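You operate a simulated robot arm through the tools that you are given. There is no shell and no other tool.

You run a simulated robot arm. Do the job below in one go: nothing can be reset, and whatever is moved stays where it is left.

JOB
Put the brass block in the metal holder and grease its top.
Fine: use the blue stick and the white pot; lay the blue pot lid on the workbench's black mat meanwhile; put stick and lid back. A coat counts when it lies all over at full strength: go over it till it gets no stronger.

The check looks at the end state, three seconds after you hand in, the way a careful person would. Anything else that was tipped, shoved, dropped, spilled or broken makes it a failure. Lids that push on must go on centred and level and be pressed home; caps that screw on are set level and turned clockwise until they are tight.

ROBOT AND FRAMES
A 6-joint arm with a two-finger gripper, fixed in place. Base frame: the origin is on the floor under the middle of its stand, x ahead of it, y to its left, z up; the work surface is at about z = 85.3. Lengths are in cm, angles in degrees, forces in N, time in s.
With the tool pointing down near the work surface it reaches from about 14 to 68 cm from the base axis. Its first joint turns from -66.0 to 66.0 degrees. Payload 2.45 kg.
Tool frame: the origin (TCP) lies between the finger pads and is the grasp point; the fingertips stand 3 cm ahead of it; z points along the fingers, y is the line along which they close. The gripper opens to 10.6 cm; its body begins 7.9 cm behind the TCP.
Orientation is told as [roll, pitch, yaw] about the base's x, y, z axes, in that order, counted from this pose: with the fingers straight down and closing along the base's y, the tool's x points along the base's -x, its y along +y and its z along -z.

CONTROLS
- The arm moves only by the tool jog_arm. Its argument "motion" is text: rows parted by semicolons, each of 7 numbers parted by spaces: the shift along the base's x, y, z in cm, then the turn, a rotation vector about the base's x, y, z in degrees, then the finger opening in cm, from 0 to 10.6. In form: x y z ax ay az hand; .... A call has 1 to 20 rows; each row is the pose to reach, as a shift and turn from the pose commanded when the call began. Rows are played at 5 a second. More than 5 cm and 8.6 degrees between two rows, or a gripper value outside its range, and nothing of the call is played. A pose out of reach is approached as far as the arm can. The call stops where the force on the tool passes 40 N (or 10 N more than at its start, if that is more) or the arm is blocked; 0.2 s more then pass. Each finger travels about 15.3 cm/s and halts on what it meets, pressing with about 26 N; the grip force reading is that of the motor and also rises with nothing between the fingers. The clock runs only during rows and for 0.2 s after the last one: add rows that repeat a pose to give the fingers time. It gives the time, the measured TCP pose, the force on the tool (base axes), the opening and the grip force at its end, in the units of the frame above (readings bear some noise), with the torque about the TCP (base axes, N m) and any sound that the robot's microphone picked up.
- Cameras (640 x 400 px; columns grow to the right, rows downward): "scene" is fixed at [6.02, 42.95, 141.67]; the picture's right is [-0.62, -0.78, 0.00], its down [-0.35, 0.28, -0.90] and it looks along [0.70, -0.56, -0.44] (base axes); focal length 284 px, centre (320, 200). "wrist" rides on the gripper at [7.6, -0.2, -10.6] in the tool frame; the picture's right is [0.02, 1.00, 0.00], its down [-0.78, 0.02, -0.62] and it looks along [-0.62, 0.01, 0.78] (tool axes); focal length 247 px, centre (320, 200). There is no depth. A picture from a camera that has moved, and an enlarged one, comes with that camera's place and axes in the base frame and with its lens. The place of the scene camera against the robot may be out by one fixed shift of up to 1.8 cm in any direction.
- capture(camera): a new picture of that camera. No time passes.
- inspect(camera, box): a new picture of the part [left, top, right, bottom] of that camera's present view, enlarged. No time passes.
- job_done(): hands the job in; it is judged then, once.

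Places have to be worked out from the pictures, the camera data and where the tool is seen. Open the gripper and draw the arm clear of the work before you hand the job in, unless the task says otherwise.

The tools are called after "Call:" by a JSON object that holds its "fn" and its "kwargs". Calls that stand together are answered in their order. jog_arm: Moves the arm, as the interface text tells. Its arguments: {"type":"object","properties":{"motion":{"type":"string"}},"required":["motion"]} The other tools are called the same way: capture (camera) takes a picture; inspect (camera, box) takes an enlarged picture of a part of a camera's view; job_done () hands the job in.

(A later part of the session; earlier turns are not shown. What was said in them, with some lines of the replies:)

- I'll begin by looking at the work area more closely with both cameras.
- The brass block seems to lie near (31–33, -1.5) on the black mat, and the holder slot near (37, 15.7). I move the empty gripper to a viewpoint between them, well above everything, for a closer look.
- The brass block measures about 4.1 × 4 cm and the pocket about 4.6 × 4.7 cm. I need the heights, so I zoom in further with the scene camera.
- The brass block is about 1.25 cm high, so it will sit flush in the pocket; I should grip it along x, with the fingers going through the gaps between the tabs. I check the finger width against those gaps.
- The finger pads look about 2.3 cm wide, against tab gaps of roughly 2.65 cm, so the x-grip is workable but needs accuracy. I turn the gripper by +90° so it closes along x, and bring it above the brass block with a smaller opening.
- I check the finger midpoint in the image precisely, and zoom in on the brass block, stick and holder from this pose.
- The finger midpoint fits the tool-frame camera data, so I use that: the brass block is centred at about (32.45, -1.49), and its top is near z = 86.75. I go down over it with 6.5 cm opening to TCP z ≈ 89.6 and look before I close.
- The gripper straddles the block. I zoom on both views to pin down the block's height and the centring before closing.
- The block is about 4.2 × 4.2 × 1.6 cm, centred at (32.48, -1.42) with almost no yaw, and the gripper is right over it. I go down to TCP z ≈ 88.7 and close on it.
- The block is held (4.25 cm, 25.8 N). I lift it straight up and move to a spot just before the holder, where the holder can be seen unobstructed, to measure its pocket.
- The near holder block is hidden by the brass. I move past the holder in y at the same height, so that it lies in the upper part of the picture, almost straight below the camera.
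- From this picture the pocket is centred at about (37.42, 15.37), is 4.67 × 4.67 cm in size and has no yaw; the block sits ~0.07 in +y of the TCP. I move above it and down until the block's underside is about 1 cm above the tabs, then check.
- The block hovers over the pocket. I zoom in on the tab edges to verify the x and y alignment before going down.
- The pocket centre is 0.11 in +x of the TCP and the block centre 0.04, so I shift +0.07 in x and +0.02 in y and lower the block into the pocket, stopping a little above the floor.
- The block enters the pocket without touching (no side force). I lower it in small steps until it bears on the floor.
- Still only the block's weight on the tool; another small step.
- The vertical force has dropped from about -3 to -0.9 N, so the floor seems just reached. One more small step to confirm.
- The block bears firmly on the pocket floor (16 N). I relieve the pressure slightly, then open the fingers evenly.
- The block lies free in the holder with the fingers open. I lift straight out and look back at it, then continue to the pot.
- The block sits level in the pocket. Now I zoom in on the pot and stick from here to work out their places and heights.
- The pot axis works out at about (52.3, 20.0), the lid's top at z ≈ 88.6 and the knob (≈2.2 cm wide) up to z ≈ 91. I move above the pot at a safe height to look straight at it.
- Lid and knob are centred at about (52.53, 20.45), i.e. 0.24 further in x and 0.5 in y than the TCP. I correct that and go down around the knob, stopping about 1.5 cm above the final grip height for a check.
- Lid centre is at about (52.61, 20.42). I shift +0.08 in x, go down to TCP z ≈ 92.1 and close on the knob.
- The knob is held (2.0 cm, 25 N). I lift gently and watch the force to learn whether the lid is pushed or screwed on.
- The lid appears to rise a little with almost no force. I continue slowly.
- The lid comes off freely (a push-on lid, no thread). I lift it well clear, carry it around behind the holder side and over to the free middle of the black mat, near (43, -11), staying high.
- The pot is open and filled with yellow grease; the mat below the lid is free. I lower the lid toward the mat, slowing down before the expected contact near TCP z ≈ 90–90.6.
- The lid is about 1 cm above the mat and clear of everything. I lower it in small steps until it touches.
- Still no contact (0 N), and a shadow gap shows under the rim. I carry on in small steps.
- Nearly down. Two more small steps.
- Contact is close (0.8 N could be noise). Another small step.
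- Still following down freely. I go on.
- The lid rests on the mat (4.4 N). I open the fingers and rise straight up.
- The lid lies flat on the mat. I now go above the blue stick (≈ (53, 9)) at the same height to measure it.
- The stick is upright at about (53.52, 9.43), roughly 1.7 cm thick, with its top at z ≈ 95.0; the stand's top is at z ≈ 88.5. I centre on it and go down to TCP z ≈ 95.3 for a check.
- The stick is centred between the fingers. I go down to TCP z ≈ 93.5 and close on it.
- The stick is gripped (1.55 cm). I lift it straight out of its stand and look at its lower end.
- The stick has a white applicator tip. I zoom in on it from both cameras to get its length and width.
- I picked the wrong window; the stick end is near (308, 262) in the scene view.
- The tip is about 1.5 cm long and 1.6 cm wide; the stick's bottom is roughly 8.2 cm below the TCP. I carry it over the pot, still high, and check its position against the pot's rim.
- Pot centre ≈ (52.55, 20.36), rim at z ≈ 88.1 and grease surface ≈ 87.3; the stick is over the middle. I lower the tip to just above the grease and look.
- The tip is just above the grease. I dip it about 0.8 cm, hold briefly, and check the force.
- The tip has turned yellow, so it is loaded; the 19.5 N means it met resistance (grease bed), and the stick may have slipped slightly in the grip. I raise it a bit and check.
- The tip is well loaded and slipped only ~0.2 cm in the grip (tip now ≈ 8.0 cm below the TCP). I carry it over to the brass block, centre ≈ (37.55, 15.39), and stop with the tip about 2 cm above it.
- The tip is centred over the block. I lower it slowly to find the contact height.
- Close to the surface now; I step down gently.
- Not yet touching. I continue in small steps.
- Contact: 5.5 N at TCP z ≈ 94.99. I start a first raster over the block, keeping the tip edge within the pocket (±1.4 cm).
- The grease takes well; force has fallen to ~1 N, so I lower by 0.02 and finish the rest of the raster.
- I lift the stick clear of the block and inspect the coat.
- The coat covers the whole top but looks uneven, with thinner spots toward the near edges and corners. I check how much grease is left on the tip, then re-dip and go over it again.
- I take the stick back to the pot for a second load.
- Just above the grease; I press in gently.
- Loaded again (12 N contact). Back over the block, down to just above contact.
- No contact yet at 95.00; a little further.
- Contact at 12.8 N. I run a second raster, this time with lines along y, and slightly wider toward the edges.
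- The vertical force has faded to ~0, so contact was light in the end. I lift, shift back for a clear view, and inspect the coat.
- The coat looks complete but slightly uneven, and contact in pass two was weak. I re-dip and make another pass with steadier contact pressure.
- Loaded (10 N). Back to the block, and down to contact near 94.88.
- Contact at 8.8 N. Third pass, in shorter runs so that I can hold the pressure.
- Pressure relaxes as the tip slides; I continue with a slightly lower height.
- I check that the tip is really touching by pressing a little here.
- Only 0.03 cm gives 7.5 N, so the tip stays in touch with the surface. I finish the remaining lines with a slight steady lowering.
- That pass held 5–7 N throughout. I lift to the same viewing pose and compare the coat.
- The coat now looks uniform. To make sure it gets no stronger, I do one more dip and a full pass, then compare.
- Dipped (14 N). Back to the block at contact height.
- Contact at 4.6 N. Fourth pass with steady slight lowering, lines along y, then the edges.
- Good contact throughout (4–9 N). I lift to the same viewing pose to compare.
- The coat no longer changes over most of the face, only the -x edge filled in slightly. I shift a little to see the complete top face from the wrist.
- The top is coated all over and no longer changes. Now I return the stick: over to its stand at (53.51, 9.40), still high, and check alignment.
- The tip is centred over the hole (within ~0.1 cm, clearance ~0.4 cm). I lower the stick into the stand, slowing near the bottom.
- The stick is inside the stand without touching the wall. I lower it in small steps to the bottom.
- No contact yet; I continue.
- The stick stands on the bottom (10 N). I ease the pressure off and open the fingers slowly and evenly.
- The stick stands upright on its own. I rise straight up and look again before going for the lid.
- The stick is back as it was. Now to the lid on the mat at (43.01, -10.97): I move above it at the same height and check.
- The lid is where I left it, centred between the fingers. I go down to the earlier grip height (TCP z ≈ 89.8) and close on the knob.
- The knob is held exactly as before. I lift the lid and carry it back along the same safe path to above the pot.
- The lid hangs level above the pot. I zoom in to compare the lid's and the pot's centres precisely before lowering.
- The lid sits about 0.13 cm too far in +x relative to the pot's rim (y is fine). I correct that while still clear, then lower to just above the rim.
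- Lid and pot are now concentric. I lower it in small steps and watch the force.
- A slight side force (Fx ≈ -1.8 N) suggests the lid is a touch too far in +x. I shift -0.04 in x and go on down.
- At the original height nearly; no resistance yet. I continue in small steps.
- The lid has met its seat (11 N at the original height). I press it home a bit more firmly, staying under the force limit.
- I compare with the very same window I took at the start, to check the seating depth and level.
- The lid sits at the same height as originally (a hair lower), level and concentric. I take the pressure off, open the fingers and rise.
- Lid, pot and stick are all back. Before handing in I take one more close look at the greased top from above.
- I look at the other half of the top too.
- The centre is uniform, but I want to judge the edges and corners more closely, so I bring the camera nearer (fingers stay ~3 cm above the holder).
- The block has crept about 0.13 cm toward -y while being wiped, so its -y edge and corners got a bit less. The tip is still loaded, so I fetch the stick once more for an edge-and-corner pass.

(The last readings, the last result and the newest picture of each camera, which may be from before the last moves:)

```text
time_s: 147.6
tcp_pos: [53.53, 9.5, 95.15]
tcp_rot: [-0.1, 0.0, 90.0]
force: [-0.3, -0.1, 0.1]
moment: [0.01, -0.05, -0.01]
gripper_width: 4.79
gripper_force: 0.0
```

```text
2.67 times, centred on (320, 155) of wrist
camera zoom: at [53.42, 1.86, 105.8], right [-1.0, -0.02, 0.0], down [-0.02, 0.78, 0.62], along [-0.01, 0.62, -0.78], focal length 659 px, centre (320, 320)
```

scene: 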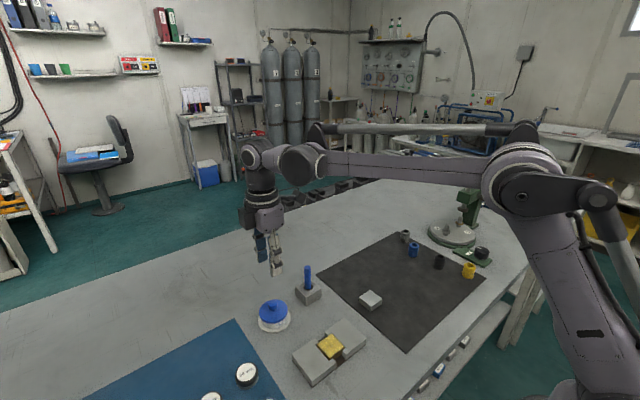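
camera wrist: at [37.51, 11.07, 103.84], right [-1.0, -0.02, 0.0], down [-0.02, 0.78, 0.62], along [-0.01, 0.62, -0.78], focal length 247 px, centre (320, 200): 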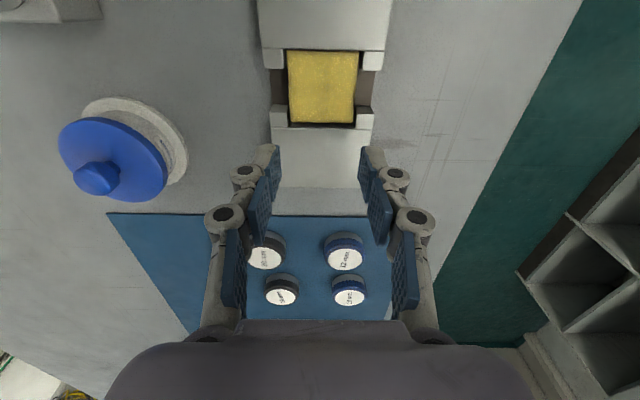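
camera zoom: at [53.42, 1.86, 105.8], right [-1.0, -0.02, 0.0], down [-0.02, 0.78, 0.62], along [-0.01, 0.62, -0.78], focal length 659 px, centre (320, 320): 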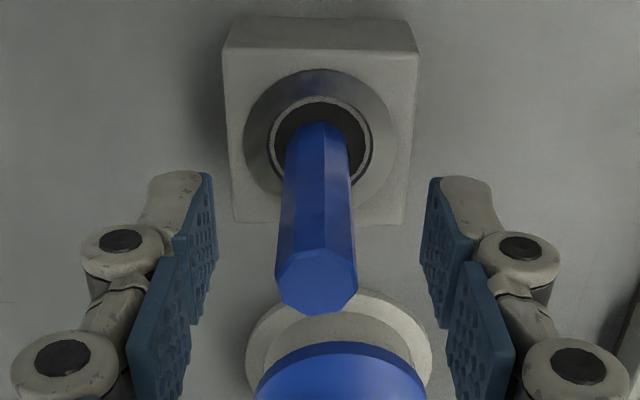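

The stick stands with a lean of only about 1°. I go down and grip it as before.

Call:
{"fn": "jog_arm", "kwargs": {"motion": "0.04 0.03 -0.9 0 0 0 4.8; 0.04 0.03 -1.73 0 0 0 4.8; 0.04 0.03 -1.73 0 0 0 3.6; 0.04 0.03 -1.73 0 0 0 2.6; 0.04 0.03 -1.73 0 0 0 2; 0.04 0.03 -1.73 0 0 0 1; 0.04 0.03 -1.73 0 0 0 1"}}

Call:
{"fn": "inspect", "kwargs": {"camera": "wrist", "box": [220, 80, 420, 230]}}

Call:
{"fn": "inspect", "kwargs": {"camera": "scene", "box": [260, 240, 350, 310]}}

```text
time_s: 149.2
tcp_pos: [53.54, 9.52, 93.4]
tcp_rot: [-0.2, 0.0, 90.0]
force: [-0.4, -0.9, 0.3]
moment: [0.02, -0.03, -0.02]
gripper_width: 1.56
gripper_force: 25.7
```

```text
2.67 times, centred on (320, 155) of wrist
camera zoom: at [53.49, 1.88, 104.12], right [-1.0, -0.02, 0.0], down [-0.02, 0.78, 0.62], along [-0.01, 0.62, -0.78], focal length 659 px, centre (320, 320)
```

zoom: 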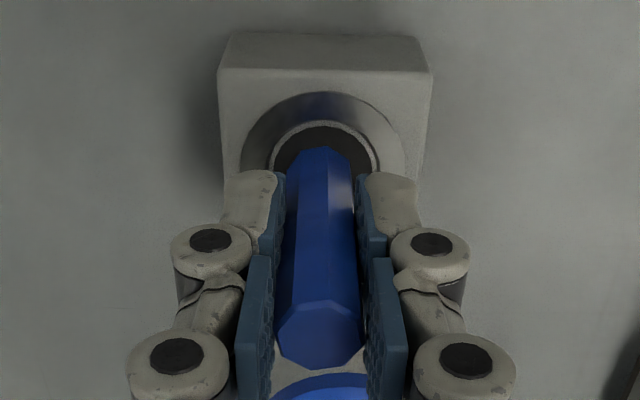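

```text
5.71 times, centred on (305, 275) of scene
camera zoom: at [6.02, 42.95, 141.67], right [-0.62, -0.78, 0.0], down [-0.35, 0.28, -0.9], along [0.7, -0.56, -0.44], focal length 1621 px, centre (406, -229)
```

zoom: 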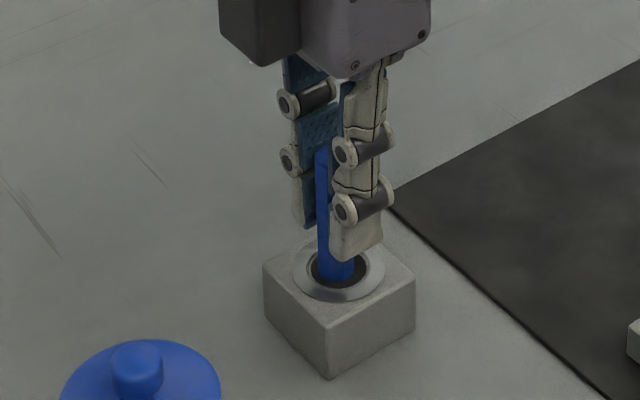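

Gripped. I lift it out and check how the tip hangs before I use it.

Call:
{"fn": "jog_arm", "kwargs": {"motion": "0 0 1 0 0 0 1; 0 0 3 0 0 0 1; 0 0 6 0 0 0 1; 0 0 10 0 0 0 1; 0 0 11 0 0 0 1; 0 0 11 0 0 0 1"}}

Call:
{"fn": "inspect", "kwargs": {"camera": "wrist", "box": [270, 60, 370, 160]}}

Call:
{"fn": "inspect", "kwargs": {"camera": "scene", "box": [276, 225, 340, 270]}}

```text
time_s: 150.6
tcp_pos: [53.67, 9.46, 104.4]
tcp_rot: [0.0, -0.2, 89.9]
force: [-0.1, -0.5, -0.3]
moment: [0.0, 0.01, 0.0]
gripper_width: 1.52
gripper_force: 25.5
```

```text
4.00 times, centred on (320, 110) of wrist
camera zoom: at [53.47, 1.83, 115.08], right [-1.0, -0.02, 0.0], down [-0.02, 0.78, 0.62], along [-0.01, 0.62, -0.78], focal length 988 px, centre (320, 560)
```

zoom: 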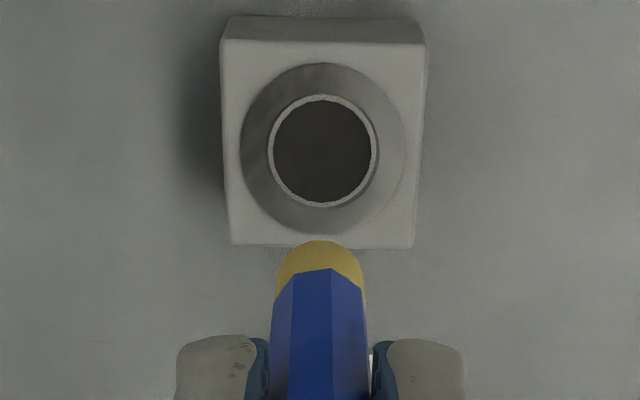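

```text
8.89 times, centred on (308, 248) of scene
camera zoom: at [6.02, 42.95, 141.67], right [-0.62, -0.78, 0.0], down [-0.35, 0.28, -0.9], along [0.7, -0.56, -0.44], focal length 2522 px, centre (427, -222)
```

zoom: 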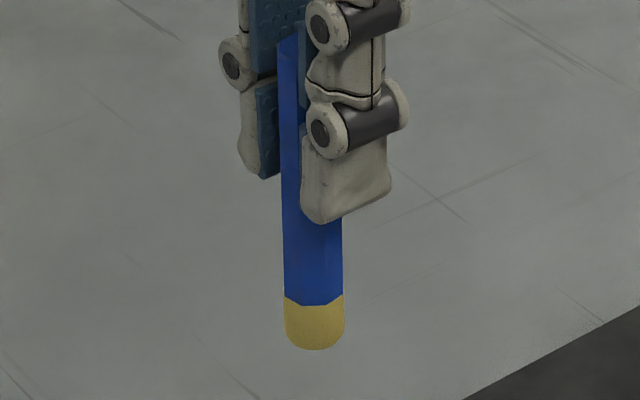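

The tip hangs as before (about 0.1 cm toward +y) and is still fully yellow. I carry it to the block, now centred at about (37.53, 15.25), down to just above contact.

Call:
{"fn": "jog_arm", "kwargs": {"motion": "-4 1.42 0 0 0 0 1; -8 2.85 0 0 0 0 1; -12 4.27 0 0 0 0 1; -16.04 5.7 0 0 0 0 1; -16.04 5.7 -4 0 0 0 1; -16.04 5.7 -7 0 0 0 1; -16.04 5.7 -8.6 0 0 0 1; -16.04 5.7 -8.9 0 0 0 1; -16.04 5.7 -8.9 0 0 0 1"}}

Call:
{"fn": "inspect", "kwargs": {"camera": "wrist", "box": [240, 60, 400, 180]}}

Call:
{"fn": "inspect", "kwargs": {"camera": "scene", "box": [300, 305, 370, 355]}}

```text
time_s: 152.6
tcp_pos: [37.65, 15.24, 95.58]
tcp_rot: [-0.1, -0.1, 90.0]
force: [0.2, -0.1, -0.4]
moment: [-0.05, -0.01, 0.0]
gripper_width: 1.55
gripper_force: 25.9
```

```text
3.33 times, centred on (320, 120) of wrist
camera zoom: at [37.51, 7.59, 106.14], right [-1.0, -0.02, 0.0], down [-0.02, 0.78, 0.62], along [-0.01, 0.62, -0.78], focal length 823 px, centre (320, 467)
```

zoom: 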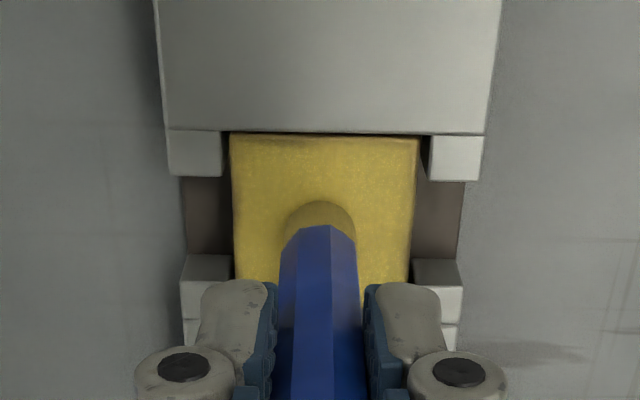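

```text
8.00 times, centred on (335, 330) of scene
camera zoom: at [6.02, 42.95, 141.67], right [-0.62, -0.78, 0.0], down [-0.35, 0.28, -0.9], along [0.7, -0.56, -0.44], focal length 2270 px, centre (200, -840)
```

zoom: 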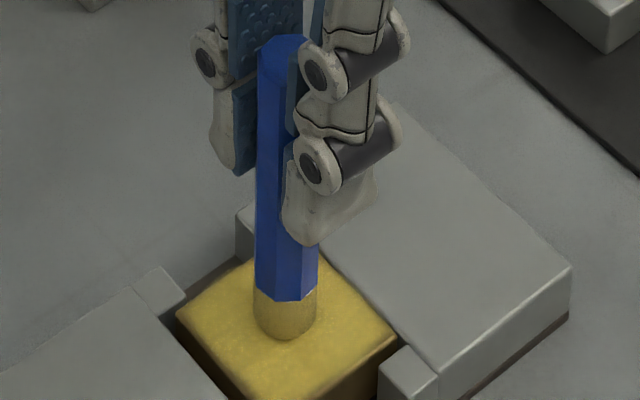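

Just above the surface. I step down to contact.

Call:
{"fn": "jog_arm", "kwargs": {"motion": "0 0 -0.1 0 0 0 1; 0 0 -0.2 0 0 0 1; 0 0 -0.26 0 0 0 1; 0 0 -0.26 0 0 0 1"}}

```text
time_s: 153.6
tcp_pos: [37.49, 15.13, 95.23]
tcp_rot: [0.0, -0.1, 89.8]
force: [-0.4, -0.7, -0.3]
moment: [0.0, 0.02, 0.0]
gripper_width: 1.52
gripper_force: 26.1
```

Call:
{"fn": "jog_arm", "kwargs": {"motion": "0 0 -0.05 0 0 0 1; 0 0 -0.08 0 0 0 1; 0 0 -0.08 0 0 0 1"}}

```text
time_s: 154.4
tcp_pos: [37.61, 15.19, 95.24]
tcp_rot: [-0.1, -0.1, 89.8]
force: [0.5, -0.6, 12.8]
moment: [-0.05, 0.05, 0.03]
gripper_width: 1.5
gripper_force: 26.0
```

Contact (12.8 N). I now trace the edges with short dwells in the corners.

Call:
{"fn": "jog_arm", "kwargs": {"motion": "-0.75 -0.7 0.01 0 0 0 1; -1.5 -1.38 0.01 0 0 0 1; -1.5 -1.38 0 0 0 0 1; -0.75 -1.38 0 0 0 0 1; 0 -1.38 0 0 0 0 1; 0.75 -1.38 -0.01 0 0 0 1; 1.5 -1.38 -0.01 0 0 0 1; 1.5 -1.38 -0.02 0 0 0 1; 1.5 -0.7 -0.02 0 0 0 1; 1.5 0 -0.02 0 0 0 1; 1.5 0.75 -0.03 0 0 0 1; 1.5 1.48 -0.03 0 0 0 1; 1.5 1.48 -0.04 0 0 0 1; 0.75 1.48 -0.04 0 0 0 1; 0 1.48 -0.04 0 0 0 1; -0.75 1.48 -0.05 0 0 0 1; -1.5 1.48 -0.05 0 0 0 1; -1.5 1.48 -0.06 0 0 0 1; -1.5 0.75 -0.06 0 0 0 1; -1.5 0 -0.06 0 0 0 1"}}

```text
time_s: 158.6
tcp_pos: [36.1, 15.25, 95.23]
tcp_rot: [0.0, -0.1, 90.1]
force: [-0.5, 4.2, 9.3]
moment: [0.29, -0.01, 0.01]
gripper_width: 1.51
gripper_force: 26.7
```

Good steady contact (9 N). Second loop with the -y edge and corners again.

Call:
{"fn": "jog_arm", "kwargs": {"motion": "0 -0.7 0 0 0 0 1; 0 -1.38 0 0 0 0 1; 0 -1.38 -0.01 0 0 0 1; 0.75 -1.38 -0.01 0 0 0 1; 1.5 -1.38 -0.01 0 0 0 1; 2.25 -1.38 -0.02 0 0 0 1; 3 -1.38 -0.02 0 0 0 1; 3 -1.38 -0.02 0 0 0 1; 3 -0.9 -0.03 0 0 0 1; 2.25 -0.9 -0.03 0 0 0 1; 1.5 -0.9 -0.03 0 0 0 1; 0.75 -0.9 -0.04 0 0 0 1; 0 -0.9 -0.04 0 0 0 1; 0 -0.1 -0.04 0 0 0 1; 0 0.7 -0.05 0 0 0 1; 0 1.48 -0.05 0 0 0 1; 0.75 1.48 -0.05 0 0 0 1; 1.5 1.48 -0.06 0 0 0 1; 2.25 1.48 -0.06 0 0 0 1; 3 1.48 -0.06 0 0 0 1"}}

Call:
{"fn": "jog_arm", "kwargs": {"motion": "0 -0.75 0 0 0 0 1; 0 -1.5 0 0 0 0 1; -0.5 -1.5 0 0 0 0 1; -0.5 -0.7 -0.01 0 0 0 1; -0.5 -0.4 -0.01 0 0 0 1; -1.1 -0.4 -0.01 0 0 0 1; -1.1 -1.2 -0.01 0 0 0 1; -1.1 -1.9 -0.02 0 0 0 1; -1.7 -1.9 -0.02 0 0 0 1; -1.7 -1.2 -0.02 0 0 0 1; -1.7 -0.5 -0.02 0 0 0 1; -2.3 -0.5 -0.03 0 0 0 1; -2.3 -1.2 -0.03 0 0 0 1; -2.3 -1.9 -0.03 0 0 0 1; -1.5 -1.5 -0.03 0 0 0 1"}}

```text
time_s: 162.8
tcp_pos: [39.05, 16.61, 95.12]
tcp_rot: [-0.1, -0.1, 89.8]
force: [-2.6, 0.0, 5.7]
moment: [0.01, 0.12, 0.01]
gripper_width: 1.47
gripper_force: 26.2
```

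```text
time_s: 166.0
tcp_pos: [37.5, 15.15, 95.01]
tcp_rot: [0.0, 0.0, 89.9]
force: [-1.8, -1.8, 7.9]
moment: [-0.16, 0.2, 0.01]
gripper_width: 1.48
gripper_force: 26.0
```

Contact held at 6–9 N all the way. I lift the stick clear and look at the edges again.

Call:
{"fn": "jog_arm", "kwargs": {"motion": "0 0 1 0 0 0 1; 0 0 4 0 0 0 1; 0 1.7 7.5 0 0 0 1; 0 3.4 9.4 0 0 0 1; 0 3.4 9.4 0 0 0 1"}}

Call:
{"fn": "inspect", "kwargs": {"camera": "wrist", "box": [285, 25, 361, 101]}}

Call:
{"fn": "inspect", "kwargs": {"camera": "scene", "box": [315, 325, 355, 362]}}

Call:
{"fn": "inspect", "kwargs": {"camera": "scene", "box": [330, 335, 354, 355]}}

```text
time_s: 167.2
tcp_pos: [37.5, 18.63, 104.55]
tcp_rot: [-0.1, 0.0, 89.9]
force: [-0.6, 0.2, 0.3]
moment: [0.01, 0.0, -0.03]
gripper_width: 1.46
gripper_force: 26.0
```

```text
5.26 times, centred on (323, 63) of wrist
camera zoom: at [37.5, 11.04, 115.09], right [-1.0, -0.02, 0.0], down [-0.02, 0.78, 0.62], along [-0.01, 0.62, -0.78], focal length 1300 px, centre (304, 921)
```

zoom: 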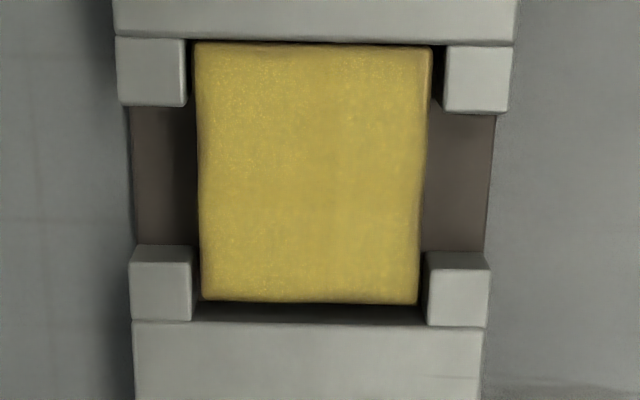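

```text
10.81 times, centred on (335, 344) of scene
camera zoom: at [6.02, 42.95, 141.67], right [-0.62, -0.78, 0.0], down [-0.35, 0.28, -0.9], along [0.7, -0.56, -0.44], focal length 3067 px, centre (158, -1351)
```

zoom: 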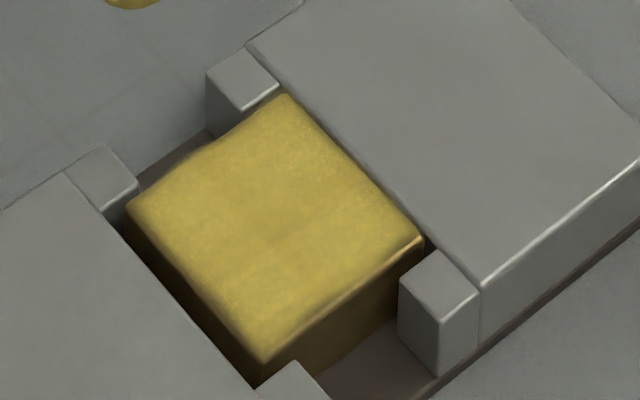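

```text
16.00 times, centred on (342, 345) of scene
camera zoom: at [6.02, 42.95, 141.67], right [-0.62, -0.78, 0.0], down [-0.35, 0.28, -0.9], along [0.7, -0.56, -0.44], focal length 4539 px, centre (-32, -2120)
```

zoom: 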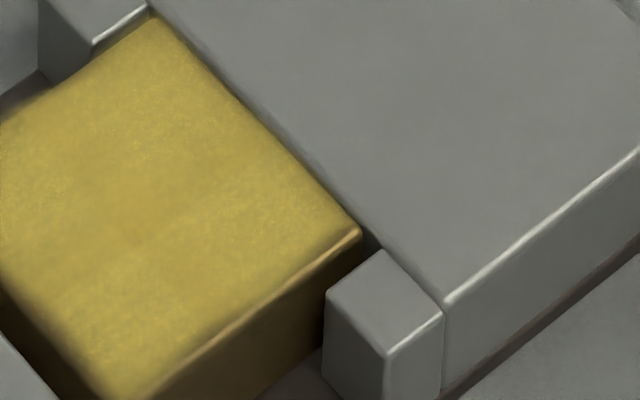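

No visible change any more: the coat is saturated right up to the bevels. I return the stick to its stand.

Call:
{"fn": "jog_arm", "kwargs": {"motion": "4 -2.28 0 0 0 0 1; 8 -4.56 0 0 0 0 1; 12 -6.85 0 0 0 0 1; 16 -9.13 0 0 0 0 1; 16 -9.13 0 0 0 0 1; 16 -9.13 -3.5 0 0 0 1; 16 -9.13 -6.2 0 0 0 1; 16 -9.13 -6.2 0 0 0 1"}}

Call:
{"fn": "inspect", "kwargs": {"camera": "wrist", "box": [240, 60, 400, 180]}}

Call:
{"fn": "inspect", "kwargs": {"camera": "scene", "box": [270, 255, 340, 310]}}

```text
time_s: 169.0
tcp_pos: [53.53, 9.53, 98.19]
tcp_rot: [0.1, -0.1, 89.9]
force: [0.6, -0.8, -0.5]
moment: [0.0, 0.0, 0.0]
gripper_width: 1.46
gripper_force: 26.2
```

```text
3.33 times, centred on (320, 120) of wrist
camera zoom: at [53.36, 1.81, 108.89], right [-1.0, -0.02, 0.0], down [-0.02, 0.78, 0.62], along [-0.01, 0.62, -0.78], focal length 823 px, centre (320, 467)
```

zoom: 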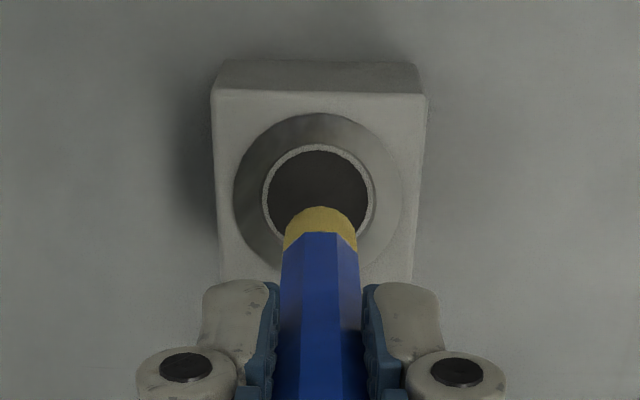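

```text
7.27 times, centred on (305, 282) of scene
camera zoom: at [6.02, 42.95, 141.67], right [-0.62, -0.78, 0.0], down [-0.35, 0.28, -0.9], along [0.7, -0.56, -0.44], focal length 2063 px, centre (429, -400)
```

zoom: 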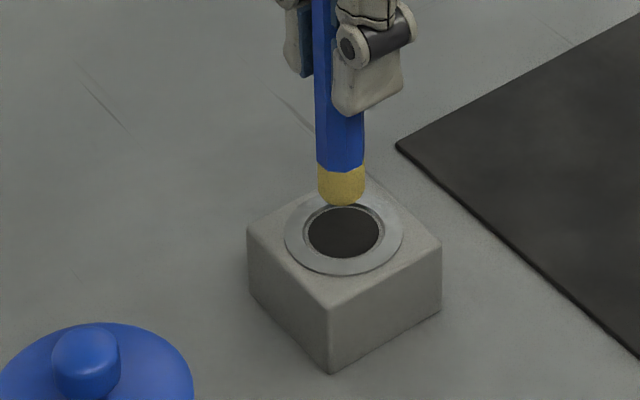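

Well centred over the hole. I lower it in, stopping short of the bottom.

Call:
{"fn": "jog_arm", "kwargs": {"motion": "0 0 -1 0 0 0 1; 0 0 -2 0 0 0 1; 0 0 -3 0 0 0 1; 0 0 -4.2 0 0 0 1; 0 0 -4.5 0 0 0 1; 0 0 -4.5 0 0 0 1"}}

```text
time_s: 170.4
tcp_pos: [53.55, 9.42, 93.79]
tcp_rot: [-0.2, -0.1, 89.9]
force: [0.0, 0.4, -0.4]
moment: [-0.01, -0.02, -0.01]
gripper_width: 1.47
gripper_force: 26.1
```

Call:
{"fn": "jog_arm", "kwargs": {"motion": "0 0 -0.1 0 0 0 1; 0 0 -0.2 0 0 0 1; 0 0 -0.3 0 0 0 1; 0 0 -0.3 0 0 0 1"}}

```text
time_s: 171.4
tcp_pos: [53.5, 9.51, 93.43]
tcp_rot: [-0.1, -0.1, 89.8]
force: [-0.3, 0.1, -0.2]
moment: [-0.01, 0.0, -0.04]
gripper_width: 1.46
gripper_force: 25.7
```

Call:
{"fn": "jog_arm", "kwargs": {"motion": "0 0 -0.08 0 0 0 1; 0 0 -0.14 0 0 0 1; 0 0 -0.14 0 0 0 1"}}

```text
time_s: 172.2
tcp_pos: [53.61, 9.37, 93.28]
tcp_rot: [-0.1, -0.1, 89.9]
force: [1.0, -0.2, -0.4]
moment: [-0.02, -0.04, 0.0]
gripper_width: 1.47
gripper_force: 26.0
```

Call:
{"fn": "jog_arm", "kwargs": {"motion": "0 0 -0.06 0 0 0 1; 0 0 -0.1 0 0 0 1; 0 0 -0.1 0 0 0 1"}}

```text
time_s: 173.0
tcp_pos: [53.54, 9.37, 93.33]
tcp_rot: [-0.2, -0.1, 89.9]
force: [1.0, -0.9, 11.0]
moment: [0.0, -0.05, 0.0]
gripper_width: 1.47
gripper_force: 25.7
```

The stick stands on the bottom (11 N). I relieve the pressure and release it slowly, then rise.

Call:
{"fn": "jog_arm", "kwargs": {"motion": "0 0 0.04 0 0 0 1; 0 0 0.04 0 0 0 1.5; 0 0 0.04 0 0 0 1.7; 0 0 0.04 0 0 0 1.9; 0 0 0.04 0 0 0 2.2; 0 0 0.04 0 0 0 2.8; 0 0 0.04 0 0 0 3.6; 0 0 0.04 0 0 0 4.8; 0 0 0.04 0 0 0 4.8; 0 0 1.5 0 0 0 4.8; 0 0 4 0 0 0 4.8; 0 0 8 0 0 0 4.8; 0 0 12 0 0 0 4.8; 0 0 12 0 0 0 4.8"}}

Call:
{"fn": "inspect", "kwargs": {"camera": "scene", "box": [260, 250, 350, 310]}}

Call:
{"fn": "inspect", "kwargs": {"camera": "wrist", "box": [260, 40, 400, 180]}}

```text
time_s: 176.0
tcp_pos: [53.59, 9.44, 105.35]
tcp_rot: [0.0, -0.2, 89.8]
force: [-0.3, -0.2, -0.1]
moment: [-0.01, 0.01, 0.01]
gripper_width: 4.82
gripper_force: 0.0
```

```text
6.67 times, centred on (305, 280) of scene
camera zoom: at [6.02, 42.95, 141.67], right [-0.62, -0.78, 0.0], down [-0.35, 0.28, -0.9], along [0.7, -0.56, -0.44], focal length 1891 px, centre (420, -333)
```

zoom: 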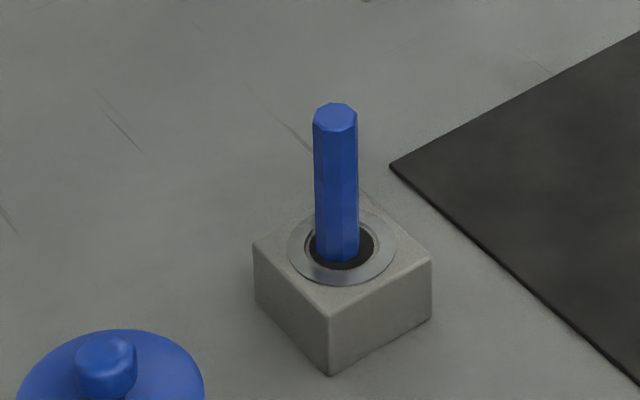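

```text
2.86 times, centred on (330, 110) of wrist
camera zoom: at [53.48, 1.88, 115.94], right [-1.0, -0.02, 0.0], down [-0.02, 0.78, 0.62], along [-0.01, 0.62, -0.78], focal length 706 px, centre (291, 457)
```

zoom: 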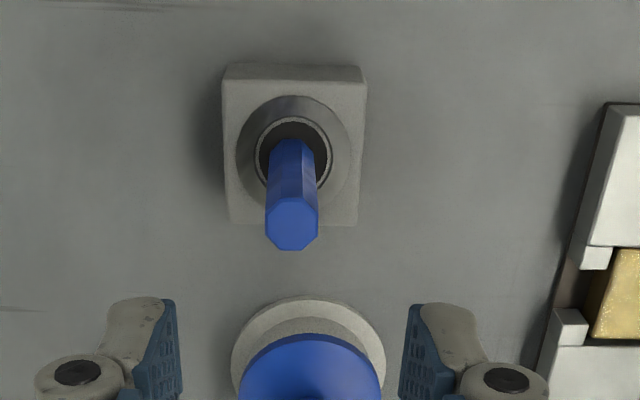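

The stick stands upright in its stand, the lid is on, the block is greased. I draw the arm up and away, then take a last look at everything.

Call:
{"fn": "jog_arm", "kwargs": {"motion": "0 0 3 0 0 0 6; -1.6 -2.5 5 0 0 0 8; -3.3 -5 7 0 0 0 8; -5 -7.5 9 0 0 0 8; -6.7 -10 11 0 0 0 8; -8.4 -12.5 13 0 0 0 8; -10 -15 15 0 0 0 8; -11.5 -17.5 17 0 0 0 8; -11.5 -20 18 0 0 0 8; -11.5 -20 18 0 0 0 8"}}

Call:
{"fn": "capture", "kwargs": {"camera": "scene"}}

Call:
{"fn": "capture", "kwargs": {"camera": "wrist"}}

Call:
{"fn": "inspect", "kwargs": {"camera": "scene", "box": [240, 255, 380, 350]}}

Call:
{"fn": "inspect", "kwargs": {"camera": "scene", "box": [340, 220, 500, 320]}}

```text
time_s: 178.2
tcp_pos: [42.07, -10.53, 123.27]
tcp_rot: [0.0, -0.1, 89.9]
force: [0.1, 0.0, 0.7]
moment: [-0.01, 0.0, 0.0]
gripper_width: 7.99
gripper_force: 0.0
```

```text
taken
```

scene: 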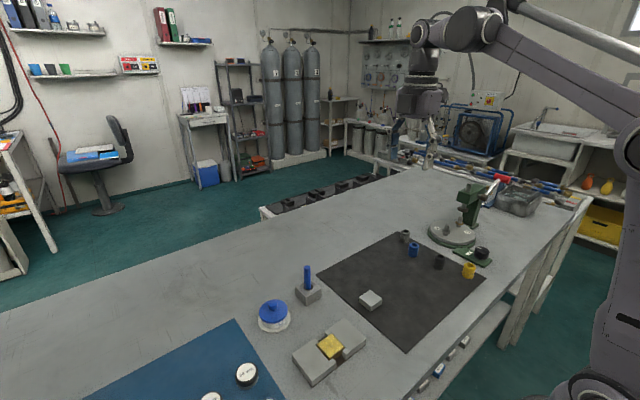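

```text
taken
camera wrist: at [42.0, -18.15, 133.92], right [-1.0, -0.02, 0.0], down [-0.02, 0.78, 0.62], along [-0.01, 0.62, -0.78], focal length 247 px, centre (320, 200)
```

wrist: 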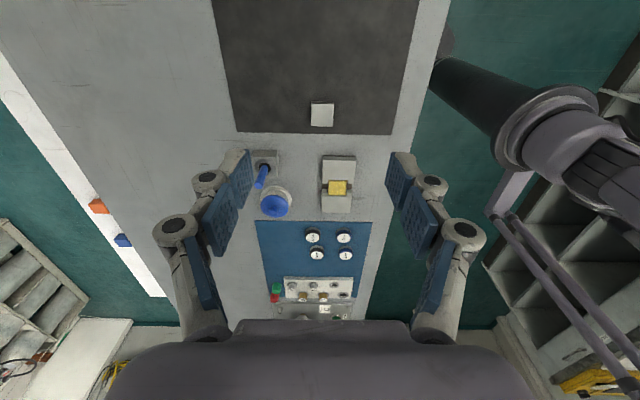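

```text
4.21 times, centred on (310, 302) of scene
camera zoom: at [6.02, 42.94, 141.67], right [-0.62, -0.78, 0.0], down [-0.35, 0.28, -0.9], along [0.7, -0.56, -0.44], focal length 1194 px, centre (362, -232)
```

zoom: 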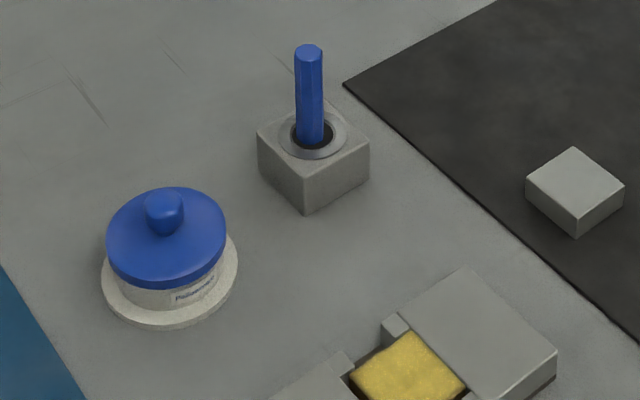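

```text
4.00 times, centred on (420, 270) of scene
camera zoom: at [6.02, 42.94, 141.67], right [-0.62, -0.78, 0.0], down [-0.35, 0.28, -0.9], along [0.7, -0.56, -0.44], focal length 1135 px, centre (-80, -80)
```

zoom: 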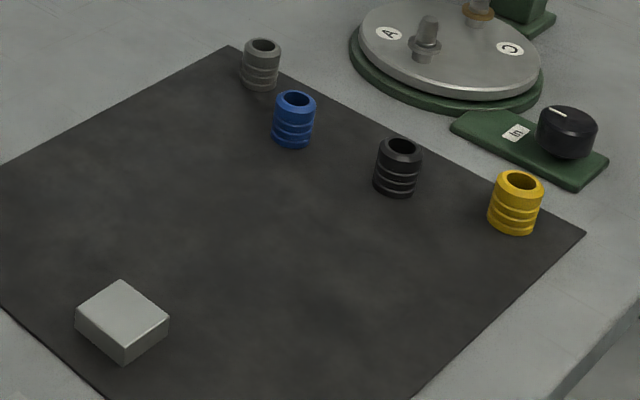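

Everything is in place: the brass block is in the holder with its top coated all over, the lid is seated level on the pot, the stick is back in its stand, and nothing else has moved. The arm is clear and the gripper open, so I hand the job in.

Call:
{"fn": "job_done", "kwargs": {}}

```text
The job is handed in.
```

I've put the brass block in the metal holder, greased its top all over, and handed the job in; no result has come back.

- **Block and grease:** I gave the top four full passes, dipping the stick in the white pot before each. A last pass with the grease left on the tip went round the edges and corners. That one made no visible change, so I took the coat as being at full strength. The bevelled rim around the top still shows brass. The block crept about 1 mm sideways in its pocket while I was wiping, but it still sits level in the holder.
- **Lid:** it lay on the black mat while the pot was open. It is back on the pot, centred and level, and pressed down with about 20 N at the end. It sits at the height it had at the start.
- **Stick:** it stands in its holder again, leaning by roughly 1°. I took it out a second time for the edge pass, so it was put back twice.
- **Everything else:** in the last pictures the silver block, the small parts on the mat and the rest of the bench are where they started. The gripper is open and the arm is clear of the work.
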